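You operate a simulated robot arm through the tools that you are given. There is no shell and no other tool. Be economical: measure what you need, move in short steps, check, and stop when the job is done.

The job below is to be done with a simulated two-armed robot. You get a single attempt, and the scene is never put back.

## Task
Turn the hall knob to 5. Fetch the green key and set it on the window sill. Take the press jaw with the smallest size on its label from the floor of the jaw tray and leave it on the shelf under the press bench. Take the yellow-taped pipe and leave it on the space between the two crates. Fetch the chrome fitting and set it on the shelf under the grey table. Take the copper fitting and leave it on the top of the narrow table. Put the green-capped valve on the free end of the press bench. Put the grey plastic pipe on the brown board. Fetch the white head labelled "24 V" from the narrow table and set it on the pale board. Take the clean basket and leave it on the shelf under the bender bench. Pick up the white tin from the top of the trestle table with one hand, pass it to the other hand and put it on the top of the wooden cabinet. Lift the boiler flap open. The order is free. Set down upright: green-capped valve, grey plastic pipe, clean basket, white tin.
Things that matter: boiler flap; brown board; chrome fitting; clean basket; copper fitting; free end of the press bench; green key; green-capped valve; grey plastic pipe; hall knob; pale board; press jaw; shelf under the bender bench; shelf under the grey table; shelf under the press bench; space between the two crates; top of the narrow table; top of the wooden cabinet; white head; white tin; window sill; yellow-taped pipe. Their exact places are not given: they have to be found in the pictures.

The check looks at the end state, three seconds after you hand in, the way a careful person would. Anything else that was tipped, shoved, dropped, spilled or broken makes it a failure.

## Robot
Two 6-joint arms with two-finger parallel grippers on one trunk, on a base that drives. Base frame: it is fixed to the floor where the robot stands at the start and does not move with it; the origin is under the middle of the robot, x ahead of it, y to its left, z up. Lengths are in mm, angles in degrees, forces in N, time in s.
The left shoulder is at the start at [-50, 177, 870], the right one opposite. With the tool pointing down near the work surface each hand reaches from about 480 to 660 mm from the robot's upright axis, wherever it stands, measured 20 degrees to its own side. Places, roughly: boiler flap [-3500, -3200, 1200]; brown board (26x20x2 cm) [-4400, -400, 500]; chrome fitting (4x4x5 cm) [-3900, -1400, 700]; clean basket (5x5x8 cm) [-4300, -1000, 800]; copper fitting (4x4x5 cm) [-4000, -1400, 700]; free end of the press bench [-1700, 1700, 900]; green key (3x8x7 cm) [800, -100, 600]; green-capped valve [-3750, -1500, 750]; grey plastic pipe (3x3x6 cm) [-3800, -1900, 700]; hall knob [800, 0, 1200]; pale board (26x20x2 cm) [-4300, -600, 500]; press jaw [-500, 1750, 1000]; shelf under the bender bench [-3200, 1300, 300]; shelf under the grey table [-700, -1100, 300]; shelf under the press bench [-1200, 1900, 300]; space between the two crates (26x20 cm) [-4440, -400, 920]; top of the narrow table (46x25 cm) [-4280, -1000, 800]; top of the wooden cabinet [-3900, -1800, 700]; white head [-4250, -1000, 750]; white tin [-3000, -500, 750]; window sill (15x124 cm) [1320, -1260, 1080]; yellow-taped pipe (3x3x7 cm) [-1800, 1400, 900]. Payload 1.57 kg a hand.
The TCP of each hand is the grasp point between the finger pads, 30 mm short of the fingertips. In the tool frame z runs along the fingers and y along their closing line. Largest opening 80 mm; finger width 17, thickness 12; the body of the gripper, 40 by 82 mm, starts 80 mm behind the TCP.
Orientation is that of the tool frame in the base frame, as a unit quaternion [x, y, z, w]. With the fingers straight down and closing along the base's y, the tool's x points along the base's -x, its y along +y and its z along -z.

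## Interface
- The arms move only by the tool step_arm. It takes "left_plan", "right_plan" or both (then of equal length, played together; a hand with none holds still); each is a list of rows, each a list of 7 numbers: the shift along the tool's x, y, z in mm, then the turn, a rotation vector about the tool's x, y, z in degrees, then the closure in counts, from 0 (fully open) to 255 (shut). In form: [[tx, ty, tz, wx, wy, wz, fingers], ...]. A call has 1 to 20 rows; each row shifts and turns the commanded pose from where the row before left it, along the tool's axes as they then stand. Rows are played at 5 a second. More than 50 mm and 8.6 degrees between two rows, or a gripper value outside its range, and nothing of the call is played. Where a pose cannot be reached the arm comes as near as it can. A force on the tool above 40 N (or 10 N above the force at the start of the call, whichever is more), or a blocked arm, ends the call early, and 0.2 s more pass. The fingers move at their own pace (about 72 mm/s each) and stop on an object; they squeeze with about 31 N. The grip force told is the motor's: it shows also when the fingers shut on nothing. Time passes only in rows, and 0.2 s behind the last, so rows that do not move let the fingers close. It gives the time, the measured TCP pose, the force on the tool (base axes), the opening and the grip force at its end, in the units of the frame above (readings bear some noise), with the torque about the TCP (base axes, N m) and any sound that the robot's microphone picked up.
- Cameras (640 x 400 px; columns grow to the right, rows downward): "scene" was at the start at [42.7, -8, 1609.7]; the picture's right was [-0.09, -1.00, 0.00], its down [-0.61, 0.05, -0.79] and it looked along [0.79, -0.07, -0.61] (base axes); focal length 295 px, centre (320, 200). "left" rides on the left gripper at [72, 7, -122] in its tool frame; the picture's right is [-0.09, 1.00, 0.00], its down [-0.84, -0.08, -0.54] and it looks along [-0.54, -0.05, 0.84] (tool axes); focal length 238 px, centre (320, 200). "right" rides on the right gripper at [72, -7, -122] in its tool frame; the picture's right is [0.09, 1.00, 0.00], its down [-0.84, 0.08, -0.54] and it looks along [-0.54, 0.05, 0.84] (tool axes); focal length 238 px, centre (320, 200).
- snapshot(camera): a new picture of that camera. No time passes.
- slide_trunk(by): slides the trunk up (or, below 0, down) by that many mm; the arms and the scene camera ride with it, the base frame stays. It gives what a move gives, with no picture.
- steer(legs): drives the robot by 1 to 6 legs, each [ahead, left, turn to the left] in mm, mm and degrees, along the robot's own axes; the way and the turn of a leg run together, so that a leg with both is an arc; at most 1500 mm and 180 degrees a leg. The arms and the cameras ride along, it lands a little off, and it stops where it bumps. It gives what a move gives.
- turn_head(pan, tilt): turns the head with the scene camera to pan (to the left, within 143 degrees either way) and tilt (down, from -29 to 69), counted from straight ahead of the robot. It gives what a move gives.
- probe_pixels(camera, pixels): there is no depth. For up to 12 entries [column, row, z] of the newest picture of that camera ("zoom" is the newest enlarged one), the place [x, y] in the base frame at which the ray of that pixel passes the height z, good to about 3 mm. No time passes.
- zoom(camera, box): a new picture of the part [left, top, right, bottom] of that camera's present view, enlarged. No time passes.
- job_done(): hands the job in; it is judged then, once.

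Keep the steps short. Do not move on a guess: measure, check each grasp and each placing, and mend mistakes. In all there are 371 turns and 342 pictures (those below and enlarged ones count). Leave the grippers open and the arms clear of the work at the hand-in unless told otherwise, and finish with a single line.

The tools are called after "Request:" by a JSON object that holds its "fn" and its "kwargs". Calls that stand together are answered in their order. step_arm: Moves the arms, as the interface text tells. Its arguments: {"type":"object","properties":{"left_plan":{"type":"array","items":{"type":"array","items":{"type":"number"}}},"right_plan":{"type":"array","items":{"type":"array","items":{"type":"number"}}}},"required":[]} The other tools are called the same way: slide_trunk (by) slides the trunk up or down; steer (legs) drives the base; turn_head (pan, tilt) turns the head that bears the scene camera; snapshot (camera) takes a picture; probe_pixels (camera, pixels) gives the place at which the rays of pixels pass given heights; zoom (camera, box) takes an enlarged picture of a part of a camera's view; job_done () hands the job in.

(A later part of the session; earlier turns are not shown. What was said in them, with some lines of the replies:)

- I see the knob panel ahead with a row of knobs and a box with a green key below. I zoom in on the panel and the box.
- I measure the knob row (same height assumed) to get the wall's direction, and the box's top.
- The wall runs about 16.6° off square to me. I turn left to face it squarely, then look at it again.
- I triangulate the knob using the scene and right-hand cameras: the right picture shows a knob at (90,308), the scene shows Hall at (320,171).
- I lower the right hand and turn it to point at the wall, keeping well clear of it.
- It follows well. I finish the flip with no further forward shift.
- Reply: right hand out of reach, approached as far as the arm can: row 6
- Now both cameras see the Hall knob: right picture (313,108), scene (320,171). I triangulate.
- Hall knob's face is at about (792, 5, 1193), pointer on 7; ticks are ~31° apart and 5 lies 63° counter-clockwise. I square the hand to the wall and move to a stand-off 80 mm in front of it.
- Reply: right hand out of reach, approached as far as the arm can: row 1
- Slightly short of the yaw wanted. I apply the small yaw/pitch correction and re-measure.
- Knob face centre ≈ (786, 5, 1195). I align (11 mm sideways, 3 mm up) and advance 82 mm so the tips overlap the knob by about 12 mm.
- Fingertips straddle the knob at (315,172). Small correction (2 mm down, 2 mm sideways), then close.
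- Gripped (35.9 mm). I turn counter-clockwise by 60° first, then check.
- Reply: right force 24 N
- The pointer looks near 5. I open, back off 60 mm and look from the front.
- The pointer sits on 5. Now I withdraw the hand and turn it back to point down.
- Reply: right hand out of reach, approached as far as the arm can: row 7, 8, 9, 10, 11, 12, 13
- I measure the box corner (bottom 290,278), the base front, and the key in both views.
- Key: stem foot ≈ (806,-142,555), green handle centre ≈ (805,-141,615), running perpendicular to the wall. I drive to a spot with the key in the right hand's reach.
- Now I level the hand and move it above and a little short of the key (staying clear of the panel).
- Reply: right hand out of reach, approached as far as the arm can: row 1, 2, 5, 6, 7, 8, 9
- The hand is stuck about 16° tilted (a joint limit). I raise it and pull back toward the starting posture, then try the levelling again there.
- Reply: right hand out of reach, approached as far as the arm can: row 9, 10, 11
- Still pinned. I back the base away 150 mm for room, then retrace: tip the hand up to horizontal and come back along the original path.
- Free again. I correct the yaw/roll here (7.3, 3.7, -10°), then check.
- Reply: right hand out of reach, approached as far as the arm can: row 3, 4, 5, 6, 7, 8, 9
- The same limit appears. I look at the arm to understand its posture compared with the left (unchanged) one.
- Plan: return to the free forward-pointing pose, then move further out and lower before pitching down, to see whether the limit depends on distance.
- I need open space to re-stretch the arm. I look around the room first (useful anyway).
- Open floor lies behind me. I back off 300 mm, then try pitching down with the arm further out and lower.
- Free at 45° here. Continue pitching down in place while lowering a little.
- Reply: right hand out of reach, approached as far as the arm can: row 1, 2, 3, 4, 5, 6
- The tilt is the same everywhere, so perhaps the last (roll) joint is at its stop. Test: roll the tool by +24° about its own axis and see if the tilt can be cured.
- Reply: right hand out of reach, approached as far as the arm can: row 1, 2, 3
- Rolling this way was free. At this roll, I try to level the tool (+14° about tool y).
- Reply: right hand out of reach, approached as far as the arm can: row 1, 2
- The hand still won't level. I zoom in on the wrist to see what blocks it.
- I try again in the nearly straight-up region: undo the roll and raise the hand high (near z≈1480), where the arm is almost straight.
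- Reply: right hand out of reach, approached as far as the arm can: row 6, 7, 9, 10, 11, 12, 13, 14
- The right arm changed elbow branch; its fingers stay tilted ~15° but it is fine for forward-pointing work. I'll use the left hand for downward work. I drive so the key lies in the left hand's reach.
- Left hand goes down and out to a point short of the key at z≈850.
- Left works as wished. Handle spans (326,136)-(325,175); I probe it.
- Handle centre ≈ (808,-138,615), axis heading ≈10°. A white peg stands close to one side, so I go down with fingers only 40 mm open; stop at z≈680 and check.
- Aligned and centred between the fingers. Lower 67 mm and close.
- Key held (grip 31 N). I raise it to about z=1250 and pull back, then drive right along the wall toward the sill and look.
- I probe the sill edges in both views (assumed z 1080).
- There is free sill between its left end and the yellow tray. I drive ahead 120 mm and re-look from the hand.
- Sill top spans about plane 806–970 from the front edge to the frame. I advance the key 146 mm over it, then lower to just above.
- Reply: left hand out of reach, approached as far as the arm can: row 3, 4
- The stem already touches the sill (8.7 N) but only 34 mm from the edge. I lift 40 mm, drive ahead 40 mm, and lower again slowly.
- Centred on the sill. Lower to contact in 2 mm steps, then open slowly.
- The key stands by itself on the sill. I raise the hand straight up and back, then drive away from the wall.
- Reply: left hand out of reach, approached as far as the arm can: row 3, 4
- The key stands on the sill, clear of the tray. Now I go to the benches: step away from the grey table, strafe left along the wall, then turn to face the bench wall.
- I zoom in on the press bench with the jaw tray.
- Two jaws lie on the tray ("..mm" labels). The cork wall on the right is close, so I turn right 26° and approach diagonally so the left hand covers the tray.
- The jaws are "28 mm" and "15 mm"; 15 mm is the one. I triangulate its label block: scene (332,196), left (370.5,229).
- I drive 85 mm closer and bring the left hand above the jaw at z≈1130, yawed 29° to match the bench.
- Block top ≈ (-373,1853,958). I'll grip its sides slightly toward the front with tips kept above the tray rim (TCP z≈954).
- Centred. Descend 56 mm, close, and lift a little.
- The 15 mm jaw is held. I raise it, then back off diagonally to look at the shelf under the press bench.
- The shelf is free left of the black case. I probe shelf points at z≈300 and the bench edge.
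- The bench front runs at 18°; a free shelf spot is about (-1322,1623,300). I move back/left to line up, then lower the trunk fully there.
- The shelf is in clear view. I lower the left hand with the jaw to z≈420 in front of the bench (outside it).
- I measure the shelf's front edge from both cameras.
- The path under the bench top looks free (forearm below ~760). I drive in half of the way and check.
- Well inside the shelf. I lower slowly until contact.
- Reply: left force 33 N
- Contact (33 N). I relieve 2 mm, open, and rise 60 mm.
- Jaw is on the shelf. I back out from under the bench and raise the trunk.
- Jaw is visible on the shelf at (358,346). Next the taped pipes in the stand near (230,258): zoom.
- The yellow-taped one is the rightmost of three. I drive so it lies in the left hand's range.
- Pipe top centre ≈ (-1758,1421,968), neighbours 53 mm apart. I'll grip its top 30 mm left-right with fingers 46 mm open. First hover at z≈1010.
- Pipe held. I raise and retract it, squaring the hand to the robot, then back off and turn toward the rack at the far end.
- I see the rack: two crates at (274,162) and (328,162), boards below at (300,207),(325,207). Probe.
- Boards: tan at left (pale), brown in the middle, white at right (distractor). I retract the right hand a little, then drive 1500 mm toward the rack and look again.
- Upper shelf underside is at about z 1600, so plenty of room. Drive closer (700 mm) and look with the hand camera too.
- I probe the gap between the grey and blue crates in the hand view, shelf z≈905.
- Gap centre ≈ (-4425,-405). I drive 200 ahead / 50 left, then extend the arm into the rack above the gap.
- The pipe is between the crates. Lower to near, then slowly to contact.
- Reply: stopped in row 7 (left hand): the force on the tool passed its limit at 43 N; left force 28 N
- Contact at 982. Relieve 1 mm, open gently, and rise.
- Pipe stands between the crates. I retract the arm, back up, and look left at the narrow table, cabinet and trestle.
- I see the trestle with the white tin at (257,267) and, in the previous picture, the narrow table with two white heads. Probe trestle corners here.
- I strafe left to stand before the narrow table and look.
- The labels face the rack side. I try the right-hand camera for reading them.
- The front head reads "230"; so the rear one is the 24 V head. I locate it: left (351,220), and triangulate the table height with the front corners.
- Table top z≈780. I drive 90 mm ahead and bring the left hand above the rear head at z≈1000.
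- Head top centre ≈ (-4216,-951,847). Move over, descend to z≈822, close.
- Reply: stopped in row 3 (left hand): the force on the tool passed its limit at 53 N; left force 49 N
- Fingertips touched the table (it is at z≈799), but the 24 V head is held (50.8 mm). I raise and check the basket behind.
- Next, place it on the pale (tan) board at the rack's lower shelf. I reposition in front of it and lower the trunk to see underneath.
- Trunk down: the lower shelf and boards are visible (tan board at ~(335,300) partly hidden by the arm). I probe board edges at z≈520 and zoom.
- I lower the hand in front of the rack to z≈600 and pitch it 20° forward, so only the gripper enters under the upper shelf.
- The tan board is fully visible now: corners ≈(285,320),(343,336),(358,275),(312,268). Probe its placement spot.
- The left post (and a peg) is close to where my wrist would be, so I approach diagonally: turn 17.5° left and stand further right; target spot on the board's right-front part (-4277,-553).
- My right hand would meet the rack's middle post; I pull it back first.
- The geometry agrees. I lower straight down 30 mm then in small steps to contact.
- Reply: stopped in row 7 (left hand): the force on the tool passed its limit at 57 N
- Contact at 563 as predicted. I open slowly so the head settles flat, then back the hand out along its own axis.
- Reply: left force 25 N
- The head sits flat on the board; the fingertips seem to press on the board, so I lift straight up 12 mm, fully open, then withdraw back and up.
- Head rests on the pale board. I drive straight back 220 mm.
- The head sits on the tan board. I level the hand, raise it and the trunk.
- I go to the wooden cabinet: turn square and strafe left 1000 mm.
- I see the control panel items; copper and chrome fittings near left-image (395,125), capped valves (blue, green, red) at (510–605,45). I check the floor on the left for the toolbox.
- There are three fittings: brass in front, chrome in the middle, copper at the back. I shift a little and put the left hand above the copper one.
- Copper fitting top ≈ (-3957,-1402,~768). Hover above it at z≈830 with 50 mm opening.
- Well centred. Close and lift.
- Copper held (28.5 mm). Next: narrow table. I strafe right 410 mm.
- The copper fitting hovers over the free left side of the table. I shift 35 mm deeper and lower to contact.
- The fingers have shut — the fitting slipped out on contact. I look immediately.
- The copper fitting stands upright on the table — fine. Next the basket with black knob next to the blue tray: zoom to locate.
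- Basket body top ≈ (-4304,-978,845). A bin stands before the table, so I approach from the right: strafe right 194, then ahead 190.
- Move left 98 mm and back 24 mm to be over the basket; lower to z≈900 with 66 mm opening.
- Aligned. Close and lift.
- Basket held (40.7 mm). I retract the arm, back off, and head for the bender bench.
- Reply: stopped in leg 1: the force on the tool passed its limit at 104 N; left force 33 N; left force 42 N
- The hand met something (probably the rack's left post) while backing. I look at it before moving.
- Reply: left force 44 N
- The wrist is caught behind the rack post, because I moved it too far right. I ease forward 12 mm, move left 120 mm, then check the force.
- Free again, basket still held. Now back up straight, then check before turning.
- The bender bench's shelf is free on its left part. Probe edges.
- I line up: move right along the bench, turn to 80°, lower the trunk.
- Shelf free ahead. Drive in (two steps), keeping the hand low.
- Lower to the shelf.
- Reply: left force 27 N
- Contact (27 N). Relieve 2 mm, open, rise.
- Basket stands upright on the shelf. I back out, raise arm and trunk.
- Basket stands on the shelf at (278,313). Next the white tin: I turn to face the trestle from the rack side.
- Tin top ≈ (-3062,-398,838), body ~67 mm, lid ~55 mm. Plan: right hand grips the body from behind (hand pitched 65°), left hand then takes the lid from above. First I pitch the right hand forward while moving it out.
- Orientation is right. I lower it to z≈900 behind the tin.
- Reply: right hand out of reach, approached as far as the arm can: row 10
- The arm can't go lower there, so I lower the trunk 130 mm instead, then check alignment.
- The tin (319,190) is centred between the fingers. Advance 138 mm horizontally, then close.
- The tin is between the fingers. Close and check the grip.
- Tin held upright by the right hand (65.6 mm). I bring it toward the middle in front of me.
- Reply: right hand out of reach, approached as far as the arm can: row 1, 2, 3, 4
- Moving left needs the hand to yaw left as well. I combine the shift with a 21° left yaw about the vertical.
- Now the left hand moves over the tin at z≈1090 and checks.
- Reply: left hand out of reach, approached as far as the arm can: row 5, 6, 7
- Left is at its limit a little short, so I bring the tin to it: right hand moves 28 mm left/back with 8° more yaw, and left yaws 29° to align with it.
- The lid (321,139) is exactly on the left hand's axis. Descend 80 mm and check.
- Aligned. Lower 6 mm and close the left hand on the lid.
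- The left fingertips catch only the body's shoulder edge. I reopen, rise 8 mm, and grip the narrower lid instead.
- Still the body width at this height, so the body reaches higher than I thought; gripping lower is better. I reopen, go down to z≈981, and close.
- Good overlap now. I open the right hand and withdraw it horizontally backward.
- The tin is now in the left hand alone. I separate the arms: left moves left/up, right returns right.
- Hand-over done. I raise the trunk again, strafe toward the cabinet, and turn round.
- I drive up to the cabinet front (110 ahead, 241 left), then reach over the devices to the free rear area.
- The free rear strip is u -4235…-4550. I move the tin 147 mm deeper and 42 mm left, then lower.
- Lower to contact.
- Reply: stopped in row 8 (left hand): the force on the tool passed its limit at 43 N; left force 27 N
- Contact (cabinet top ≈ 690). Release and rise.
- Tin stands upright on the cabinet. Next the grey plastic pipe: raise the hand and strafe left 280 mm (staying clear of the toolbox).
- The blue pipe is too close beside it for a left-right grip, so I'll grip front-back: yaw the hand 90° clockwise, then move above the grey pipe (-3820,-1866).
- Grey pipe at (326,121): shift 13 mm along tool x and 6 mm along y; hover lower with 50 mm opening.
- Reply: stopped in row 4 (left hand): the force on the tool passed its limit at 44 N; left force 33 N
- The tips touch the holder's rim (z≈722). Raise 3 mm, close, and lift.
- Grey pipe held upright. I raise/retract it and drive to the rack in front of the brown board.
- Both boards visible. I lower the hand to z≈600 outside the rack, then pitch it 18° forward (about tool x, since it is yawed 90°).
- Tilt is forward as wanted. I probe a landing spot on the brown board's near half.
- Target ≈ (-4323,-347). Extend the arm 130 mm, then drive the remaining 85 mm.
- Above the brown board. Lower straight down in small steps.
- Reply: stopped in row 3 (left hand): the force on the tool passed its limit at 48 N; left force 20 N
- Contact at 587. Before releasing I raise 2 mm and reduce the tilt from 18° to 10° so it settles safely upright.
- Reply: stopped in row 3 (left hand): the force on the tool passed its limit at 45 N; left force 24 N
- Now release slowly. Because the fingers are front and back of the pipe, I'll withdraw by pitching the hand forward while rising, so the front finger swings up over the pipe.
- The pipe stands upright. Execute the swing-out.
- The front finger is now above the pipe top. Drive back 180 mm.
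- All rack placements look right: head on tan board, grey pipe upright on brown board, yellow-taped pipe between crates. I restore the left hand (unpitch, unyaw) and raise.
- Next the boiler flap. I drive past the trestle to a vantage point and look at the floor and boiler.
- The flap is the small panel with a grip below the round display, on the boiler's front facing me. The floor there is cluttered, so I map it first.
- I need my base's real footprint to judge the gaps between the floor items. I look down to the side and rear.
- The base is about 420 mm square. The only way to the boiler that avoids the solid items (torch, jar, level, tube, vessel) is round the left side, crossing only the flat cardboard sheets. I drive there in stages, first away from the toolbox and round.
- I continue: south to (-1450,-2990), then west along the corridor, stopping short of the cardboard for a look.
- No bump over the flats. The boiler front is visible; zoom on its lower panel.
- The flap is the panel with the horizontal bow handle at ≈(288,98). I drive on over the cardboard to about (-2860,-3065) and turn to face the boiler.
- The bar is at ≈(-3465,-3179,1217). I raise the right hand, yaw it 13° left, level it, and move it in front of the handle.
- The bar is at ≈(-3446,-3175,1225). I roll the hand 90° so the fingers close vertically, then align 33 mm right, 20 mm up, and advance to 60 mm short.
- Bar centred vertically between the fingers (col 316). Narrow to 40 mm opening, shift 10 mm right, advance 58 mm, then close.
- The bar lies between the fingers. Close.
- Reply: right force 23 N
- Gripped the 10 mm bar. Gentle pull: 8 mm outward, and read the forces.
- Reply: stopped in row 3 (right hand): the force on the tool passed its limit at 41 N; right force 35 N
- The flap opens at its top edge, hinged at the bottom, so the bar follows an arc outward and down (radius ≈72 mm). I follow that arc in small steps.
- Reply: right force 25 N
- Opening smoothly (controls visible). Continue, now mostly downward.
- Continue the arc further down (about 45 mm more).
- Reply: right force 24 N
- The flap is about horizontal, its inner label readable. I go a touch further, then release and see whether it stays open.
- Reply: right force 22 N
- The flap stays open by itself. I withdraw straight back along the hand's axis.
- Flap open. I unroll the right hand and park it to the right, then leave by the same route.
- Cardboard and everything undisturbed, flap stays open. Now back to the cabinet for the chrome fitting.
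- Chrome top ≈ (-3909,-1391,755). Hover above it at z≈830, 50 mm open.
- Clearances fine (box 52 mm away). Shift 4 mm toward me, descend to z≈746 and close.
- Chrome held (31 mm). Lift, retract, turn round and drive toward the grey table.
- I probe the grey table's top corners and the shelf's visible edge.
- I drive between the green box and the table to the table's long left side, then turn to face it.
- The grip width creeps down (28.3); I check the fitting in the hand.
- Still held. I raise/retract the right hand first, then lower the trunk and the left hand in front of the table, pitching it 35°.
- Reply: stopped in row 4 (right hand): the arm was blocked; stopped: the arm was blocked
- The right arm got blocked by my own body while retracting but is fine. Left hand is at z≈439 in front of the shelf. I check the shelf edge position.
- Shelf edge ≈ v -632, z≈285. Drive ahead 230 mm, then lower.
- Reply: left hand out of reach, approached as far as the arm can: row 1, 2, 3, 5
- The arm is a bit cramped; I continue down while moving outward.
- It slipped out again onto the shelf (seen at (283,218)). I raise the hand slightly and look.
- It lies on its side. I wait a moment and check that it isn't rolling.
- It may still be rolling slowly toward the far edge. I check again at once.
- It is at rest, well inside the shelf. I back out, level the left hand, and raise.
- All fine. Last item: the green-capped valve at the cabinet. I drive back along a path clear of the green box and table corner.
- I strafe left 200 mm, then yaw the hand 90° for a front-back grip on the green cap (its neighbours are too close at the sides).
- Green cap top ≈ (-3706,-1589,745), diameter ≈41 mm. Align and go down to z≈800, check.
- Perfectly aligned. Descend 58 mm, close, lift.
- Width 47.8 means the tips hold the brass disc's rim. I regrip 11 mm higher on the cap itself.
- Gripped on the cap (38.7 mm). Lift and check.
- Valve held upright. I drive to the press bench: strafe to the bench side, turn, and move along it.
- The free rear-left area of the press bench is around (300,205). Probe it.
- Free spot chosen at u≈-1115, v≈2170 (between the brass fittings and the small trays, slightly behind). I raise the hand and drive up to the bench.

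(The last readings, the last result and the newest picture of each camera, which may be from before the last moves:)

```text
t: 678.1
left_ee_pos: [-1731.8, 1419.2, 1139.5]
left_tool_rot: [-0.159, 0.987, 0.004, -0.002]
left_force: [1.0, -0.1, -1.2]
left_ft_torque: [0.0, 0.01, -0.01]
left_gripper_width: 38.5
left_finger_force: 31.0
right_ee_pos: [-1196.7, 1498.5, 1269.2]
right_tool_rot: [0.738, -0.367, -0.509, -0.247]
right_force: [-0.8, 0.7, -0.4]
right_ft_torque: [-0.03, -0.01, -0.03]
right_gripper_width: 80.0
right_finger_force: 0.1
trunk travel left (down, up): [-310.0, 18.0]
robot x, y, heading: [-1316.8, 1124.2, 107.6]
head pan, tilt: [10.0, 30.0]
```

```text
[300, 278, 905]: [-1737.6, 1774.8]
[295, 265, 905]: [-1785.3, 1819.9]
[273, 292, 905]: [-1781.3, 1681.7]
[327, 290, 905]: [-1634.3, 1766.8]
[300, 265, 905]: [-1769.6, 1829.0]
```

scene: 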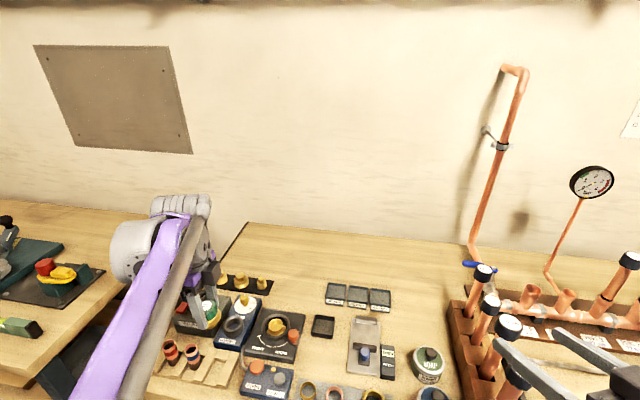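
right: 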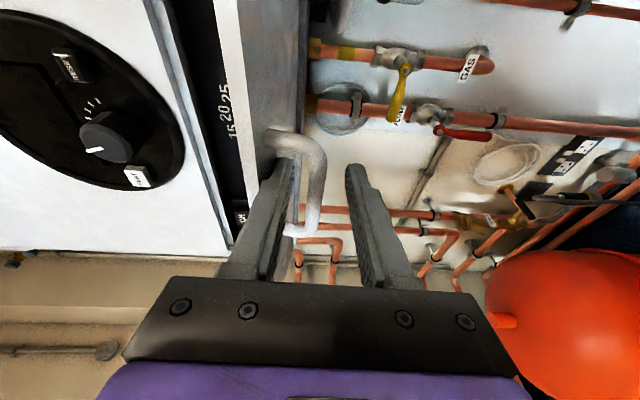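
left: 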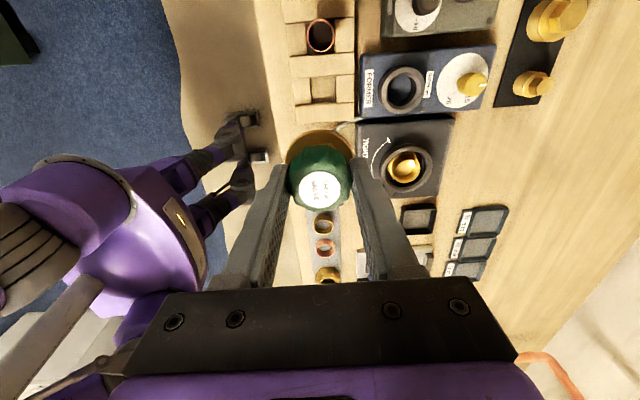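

Target ≈ (-1722,1745). Drive 95 mm closer, then move the valve over the spot at height.

Request:
{"fn": "steer", "kwargs": {"legs": [[95, 0, 0]]}}

Request:
{"fn": "step_arm", "kwargs": {"left_plan": [[-18, 35, 0, 0, 0, 0, 255], [-18, 35, 0, 0, 0, 0, 255], [-18, 35, 0, 0, 0, 0, 255], [-18, 35, 0, 0, 0, 0, 255], [-18, 35, 0, 0, 0, 0, 255], [-18, 36, 0, 0, 0, 0, 255], [0, 0, 30, 0, 0, 0, 255], [0, 0, 30, 0, 0, 0, 255], [0, 0, 0, 0, 0, 0, 255]]}}

Request:
{"fn": "snapshot", "kwargs": {"camera": "left"}}

Request:
{"fn": "snapshot", "kwargs": {"camera": "scene"}}

```text
t: 679.2
left_ee_pos: [-1761.6, 1508.2, 1139.4]
left_tool_rot: [-0.157, 0.988, 0.004, -0.002]
left_force: [0.1, 0.0, -0.7]
left_ft_torque: [-0.03, -0.01, -0.01]
left_gripper_width: 38.4
left_finger_force: 31.5
right_ee_pos: [-1224.5, 1586.8, 1269.0]
right_tool_rot: [0.738, -0.368, -0.508, -0.248]
right_force: [0.1, 0.3, -1.0]
right_ft_torque: [-0.01, 0.04, 0.01]
right_gripper_width: 80.0
right_finger_force: 0.0
trunk travel left (down, up): [-310.0, 18.0]
robot x, y, heading: [-1344.7, 1214.6, 107.5]
head pan, tilt: [10.0, 30.0]
```

```text
t: 681.2
left_ee_pos: [-1722.6, 1745.0, 1079.0]
left_tool_rot: [-0.158, 0.987, 0.003, -0.001]
left_force: [-0.5, 1.1, -2.1]
left_ft_torque: [0.02, 0.03, -0.01]
left_gripper_width: 38.8
left_finger_force: 31.0
right_ee_pos: [-1226.3, 1588.1, 1268.5]
right_tool_rot: [0.738, -0.367, -0.509, -0.247]
right_force: [-0.1, 0.5, -0.3]
right_ft_torque: [0.01, -0.02, 0.02]
right_gripper_width: 80.1
right_finger_force: 0.0
trunk travel left (down, up): [-310.0, 18.0]
robot x, y, heading: [-1346.1, 1213.3, 107.5]
head pan, tilt: [10.0, 30.0]
```

```text
71 pictures are left
```

left: 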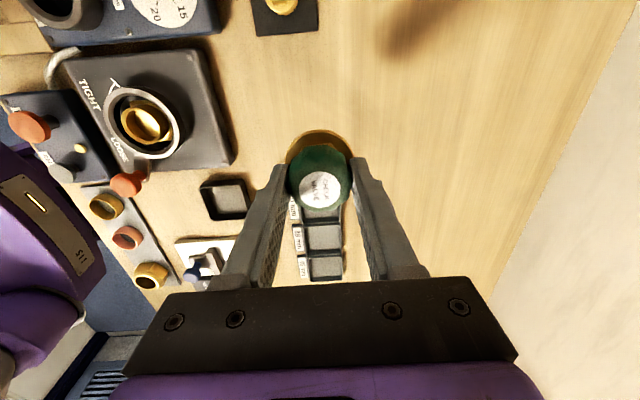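

```text
70 pictures are left
```

scene: 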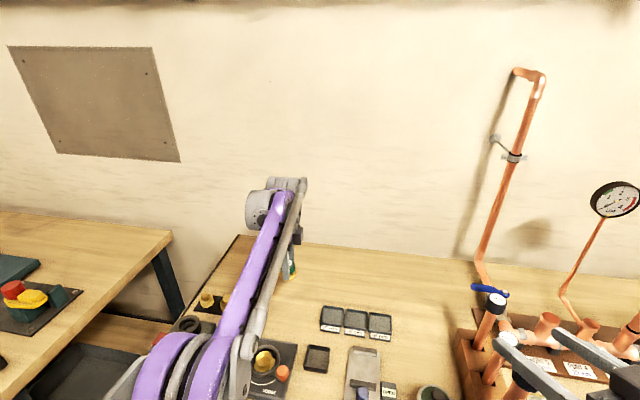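

The landing spot (image ≈(320,118)) is bare wood. Lower, then slowly to contact.

Request:
{"fn": "step_arm", "kwargs": {"left_plan": [[0, 0, 40, 0, 0, 0, 255], [0, 0, 40, 0, 0, 0, 255], [0, 0, 22, 0, 0, 0, 255], [0, 0, 4, 0, 0, 0, 255], [0, 0, 3, 0, 0, 0, 255], [0, 0, 3, 0, 0, 0, 255], [0, 0, 2, 0, 0, 0, 255], [0, 0, 2, 0, 0, 0, 255], [0, 0, 2, 0, 0, 0, 255], [0, 0, 2, 0, 0, 0, 255]]}}

```text
t: 683.4
left_ee_pos: [-1725.5, 1743.1, 962.6]
left_tool_rot: [-0.159, 0.987, 0.004, -0.002]
left_force: [-0.8, 0.1, -0.6]
left_ft_torque: [0.0, 0.02, -0.01]
left_gripper_width: 38.8
left_finger_force: 31.0
right_ee_pos: [-1224.1, 1588.5, 1269.1]
right_tool_rot: [0.738, -0.367, -0.509, -0.248]
right_force: [-0.9, 0.0, -0.3]
right_ft_torque: [0.01, 0.01, 0.01]
right_gripper_width: 80.3
right_finger_force: 0.0
trunk travel left (down, up): [-310.0, 18.0]
robot x, y, heading: [-1345.0, 1214.4, 107.4]
head pan, tilt: [10.0, 30.0]
```

Request:
{"fn": "step_arm", "kwargs": {"left_plan": [[0, 0, 2, 0, 0, 0, 255], [0, 0, 2, 0, 0, 0, 255], [0, 0, 2, 0, 0, 0, 255], [0, 0, 2, 0, 0, 0, 255], [0, 0, 2, 0, 0, 0, 255], [0, 0, 2, 0, 0, 0, 255], [0, 0, 2, 0, 0, 0, 255], [0, 0, 2, 0, 0, 0, 255], [0, 0, 2, 0, 0, 0, 255]]}}

Request:
{"fn": "snapshot", "kwargs": {"camera": "left"}}

```text
t: 685.4
left_ee_pos: [-1723.8, 1743.9, 948.8]
left_tool_rot: [-0.158, 0.987, 0.006, -0.003]
left_force: [-0.4, 5.0, 28.4]
left_ft_torque: [-0.18, 0.02, -0.01]
left_gripper_width: 38.8
left_finger_force: 31.1
right_ee_pos: [-1224.0, 1587.1, 1270.2]
right_tool_rot: [0.738, -0.366, -0.51, -0.247]
right_force: [0.4, -0.7, 0.6]
right_ft_torque: [0.02, 0.02, 0.01]
right_gripper_width: 80.1
right_finger_force: 0.0
trunk travel left (down, up): [-310.0, 18.0]
robot x, y, heading: [-1342.9, 1215.2, 107.2]
head pan, tilt: [10.0, 30.0]
stopped in row 9 (left hand): the force on the tool passed its limit at 41 N (the readings are from after the stop); the commanded pose is now the measured one
```

```text
69 pictures are left
```

left: 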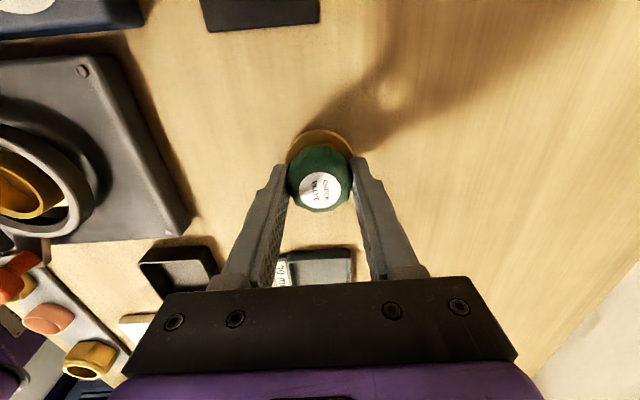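

Contact on bare wood. Relieve, open gently, rise, and check.

Request:
{"fn": "step_arm", "kwargs": {"left_plan": [[0, 0, -2, 0, 0, 0, 255], [0, 0, 0, 0, 0, 0, 110], [0, 0, 0, 0, 0, 0, 80], [0, 0, 0, 0, 0, 0, 50], [0, 0, 0, 0, 0, 0, 50], [0, 0, -30, 0, 0, 0, 50], [0, 0, -40, 0, 0, 0, 50], [0, 0, -40, 0, 0, 0, 50], [0, 0, -40, 0, 0, 0, 0]]}}

Request:
{"fn": "snapshot", "kwargs": {"camera": "left"}}

```text
t: 687.4
left_ee_pos: [-1720.3, 1743.6, 1096.2]
left_tool_rot: [-0.159, 0.987, 0.005, -0.002]
left_force: [0.4, 0.1, -0.2]
left_ft_torque: [0.05, -0.01, -0.02]
left_gripper_width: 79.9
left_finger_force: 0.0
right_ee_pos: [-1225.2, 1587.7, 1269.0]
right_tool_rot: [0.738, -0.367, -0.509, -0.247]
right_force: [0.3, -0.7, -0.7]
right_ft_torque: [-0.02, 0.01, 0.03]
right_gripper_width: 79.9
right_finger_force: 0.0
trunk travel left (down, up): [-310.0, 18.0]
robot x, y, heading: [-1341.6, 1213.4, 107.2]
head pan, tilt: [10.0, 30.0]
```

```text
68 pictures are left
```

left: 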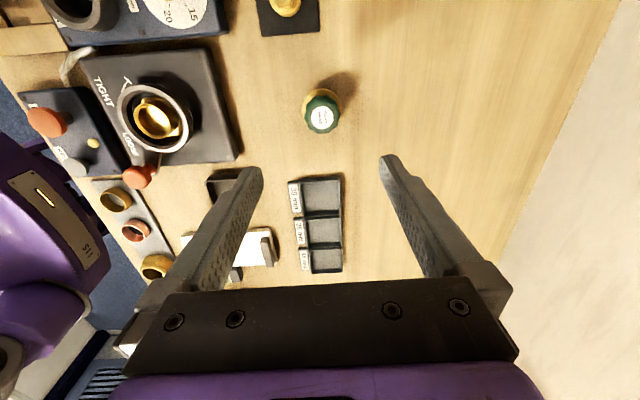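

The valve stands upright on the free end. I retract the arm and back away from the bench.

Request:
{"fn": "step_arm", "kwargs": {"left_plan": [[0, 0, -40, 0, 0, 0, 0], [0, -30, -25, 0, 0, 0, 0], [5, -35, 0, 0, 0, 0, 0], [5, -35, 0, 0, 0, 0, 0], [5, -35, 0, 0, 0, 0, 0], [5, -35, 0, 0, 0, 0, 0]]}}

Request:
{"fn": "steer", "kwargs": {"legs": [[-450, 0, 0]]}}

Request:
{"fn": "turn_head", "kwargs": {"pan": 15, "tilt": 30}}

Request:
{"fn": "snapshot", "kwargs": {"camera": "scene"}}

Request:
{"fn": "turn_head", "kwargs": {"pan": -110, "tilt": 20}}

Request:
{"fn": "snapshot", "kwargs": {"camera": "scene"}}

```text
t: 688.8
left_ee_pos: [-1690.1, 1574.5, 1164.9]
left_tool_rot: [-0.159, 0.987, 0.005, -0.003]
left_force: [-0.2, -0.6, 0.4]
left_ft_torque: [0.01, 0.01, 0.04]
left_gripper_width: 79.9
left_finger_force: 0.0
right_ee_pos: [-1225.6, 1587.2, 1268.3]
right_tool_rot: [0.738, -0.368, -0.509, -0.248]
right_force: [0.5, 0.8, 0.3]
right_ft_torque: [0.01, 0.02, 0.01]
right_gripper_width: 80.0
right_finger_force: 0.1
trunk travel left (down, up): [-310.0, 18.0]
robot x, y, heading: [-1342.4, 1215.5, 107.4]
head pan, tilt: [10.0, 30.0]
```

```text
t: 691.5
left_ee_pos: [-1555.2, 1147.7, 1166.3]
left_tool_rot: [-0.157, 0.988, 0.005, -0.003]
left_force: [0.1, -0.8, 0.0]
left_ft_torque: [-0.01, -0.01, 0.02]
left_gripper_width: 80.0
left_finger_force: 0.0
right_ee_pos: [-1089.8, 1158.4, 1269.6]
right_tool_rot: [0.738, -0.368, -0.508, -0.248]
right_force: [1.1, -0.7, -0.3]
right_ft_torque: [-0.01, 0.02, 0.03]
right_gripper_width: 80.2
right_finger_force: 0.0
trunk travel left (down, up): [-310.0, 18.0]
robot x, y, heading: [-1210.2, 786.5, 107.3]
head pan, tilt: [10.0, 30.0]
```

```text
t: 692.2
left_ee_pos: [-1556.1, 1147.8, 1164.6]
left_tool_rot: [-0.158, 0.987, 0.005, -0.003]
left_force: [0.1, 0.2, -0.3]
left_ft_torque: [-0.03, 0.0, 0.01]
left_gripper_width: 79.9
left_finger_force: 0.0
right_ee_pos: [-1089.6, 1158.8, 1268.7]
right_tool_rot: [0.738, -0.367, -0.509, -0.248]
right_force: [-0.5, -0.5, 0.4]
right_ft_torque: [-0.03, 0.02, -0.03]
right_gripper_width: 80.1
right_finger_force: 0.0
trunk travel left (down, up): [-310.0, 18.0]
robot x, y, heading: [-1208.1, 784.6, 107.4]
head pan, tilt: [15.0, 30.0]
```

```text
67 pictures are left
```

scene: 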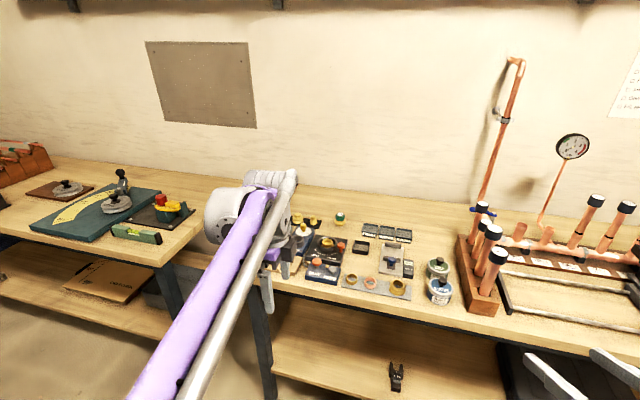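

```text
t: 694.2
left_ee_pos: [-1556.1, 1148.0, 1165.1]
left_tool_rot: [-0.158, 0.987, 0.006, -0.002]
left_force: [0.0, -0.6, 0.1]
left_ft_torque: [0.01, 0.02, -0.01]
left_gripper_width: 80.2
left_finger_force: 0.1
right_ee_pos: [-1090.5, 1158.6, 1268.9]
right_tool_rot: [0.738, -0.367, -0.509, -0.249]
right_force: [0.0, -0.6, 0.2]
right_ft_torque: [0.0, -0.01, 0.01]
right_gripper_width: 79.9
right_finger_force: 0.2
trunk travel left (down, up): [-310.0, 18.0]
robot x, y, heading: [-1209.7, 784.4, 107.3]
head pan, tilt: [-110.0, 20.0]
```

```text
66 pictures are left
```

scene: 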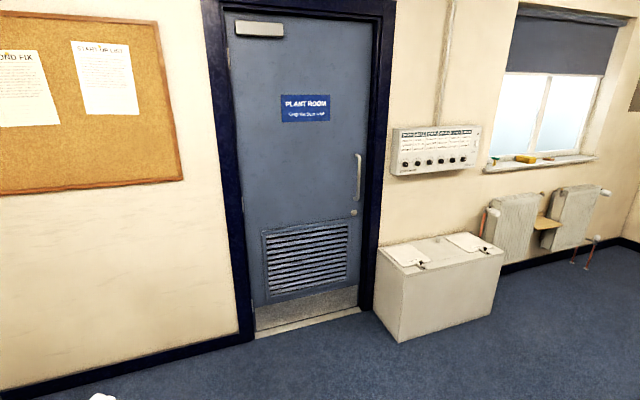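

Request:
{"fn": "zoom", "kwargs": {"camera": "scene", "box": [385, 120, 545, 185]}}

Request:
{"fn": "turn_head", "kwargs": {"pan": -143, "tilt": 25}}

Request:
{"fn": "snapshot", "kwargs": {"camera": "scene"}}

```text
4.00 times, centred on (465, 152) of scene
```

zoom: 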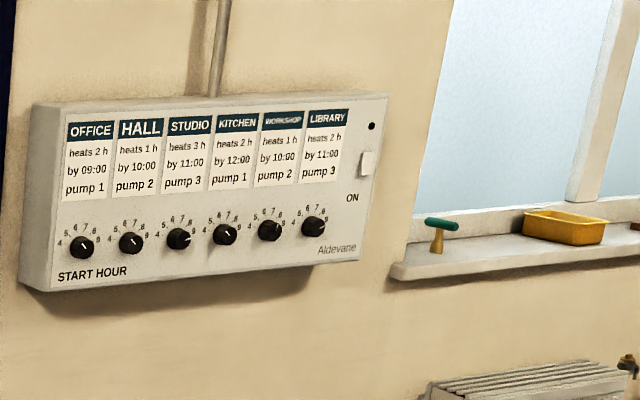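

```text
t: 695.2
left_ee_pos: [-1557.6, 1147.8, 1165.5]
left_tool_rot: [-0.157, 0.988, 0.005, -0.003]
left_force: [0.5, 0.4, -0.9]
left_ft_torque: [0.0, -0.04, 0.03]
left_gripper_width: 80.0
left_finger_force: 0.0
right_ee_pos: [-1090.5, 1159.0, 1267.9]
right_tool_rot: [0.739, -0.367, -0.508, -0.247]
right_force: [0.4, -0.3, 0.2]
right_ft_torque: [0.02, -0.01, -0.03]
right_gripper_width: 80.2
right_finger_force: 0.1
trunk travel left (down, up): [-310.0, 18.0]
robot x, y, heading: [-1211.5, 781.2, 107.3]
head pan, tilt: [-143.0, 25.0]
```

```text
64 pictures are left
```

scene: 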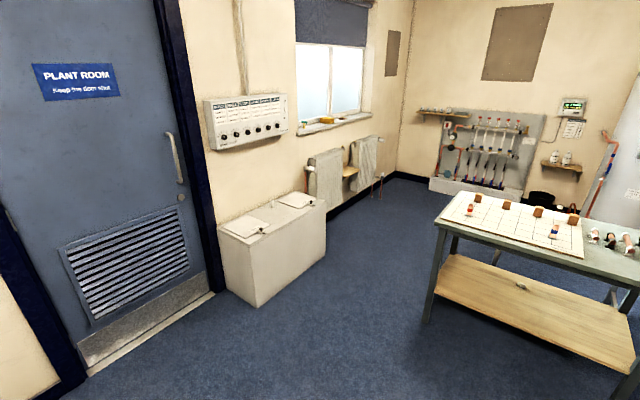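

Everything checks: hall pointer on 5, key on the sill, chrome fitting on the grey table's shelf (520,287), valve and jaw at the press bench; grippers are open and clear. I hand in.

Request:
{"fn": "job_done", "kwargs": {}}

```text
The job is handed in.
```

All twelve tasks are done and handed in; the chrome fitting slipped from the gripper and lies on its side on the shelf under the grey table, and the left wrist caught the rack's left post once, with nothing seen displaced.
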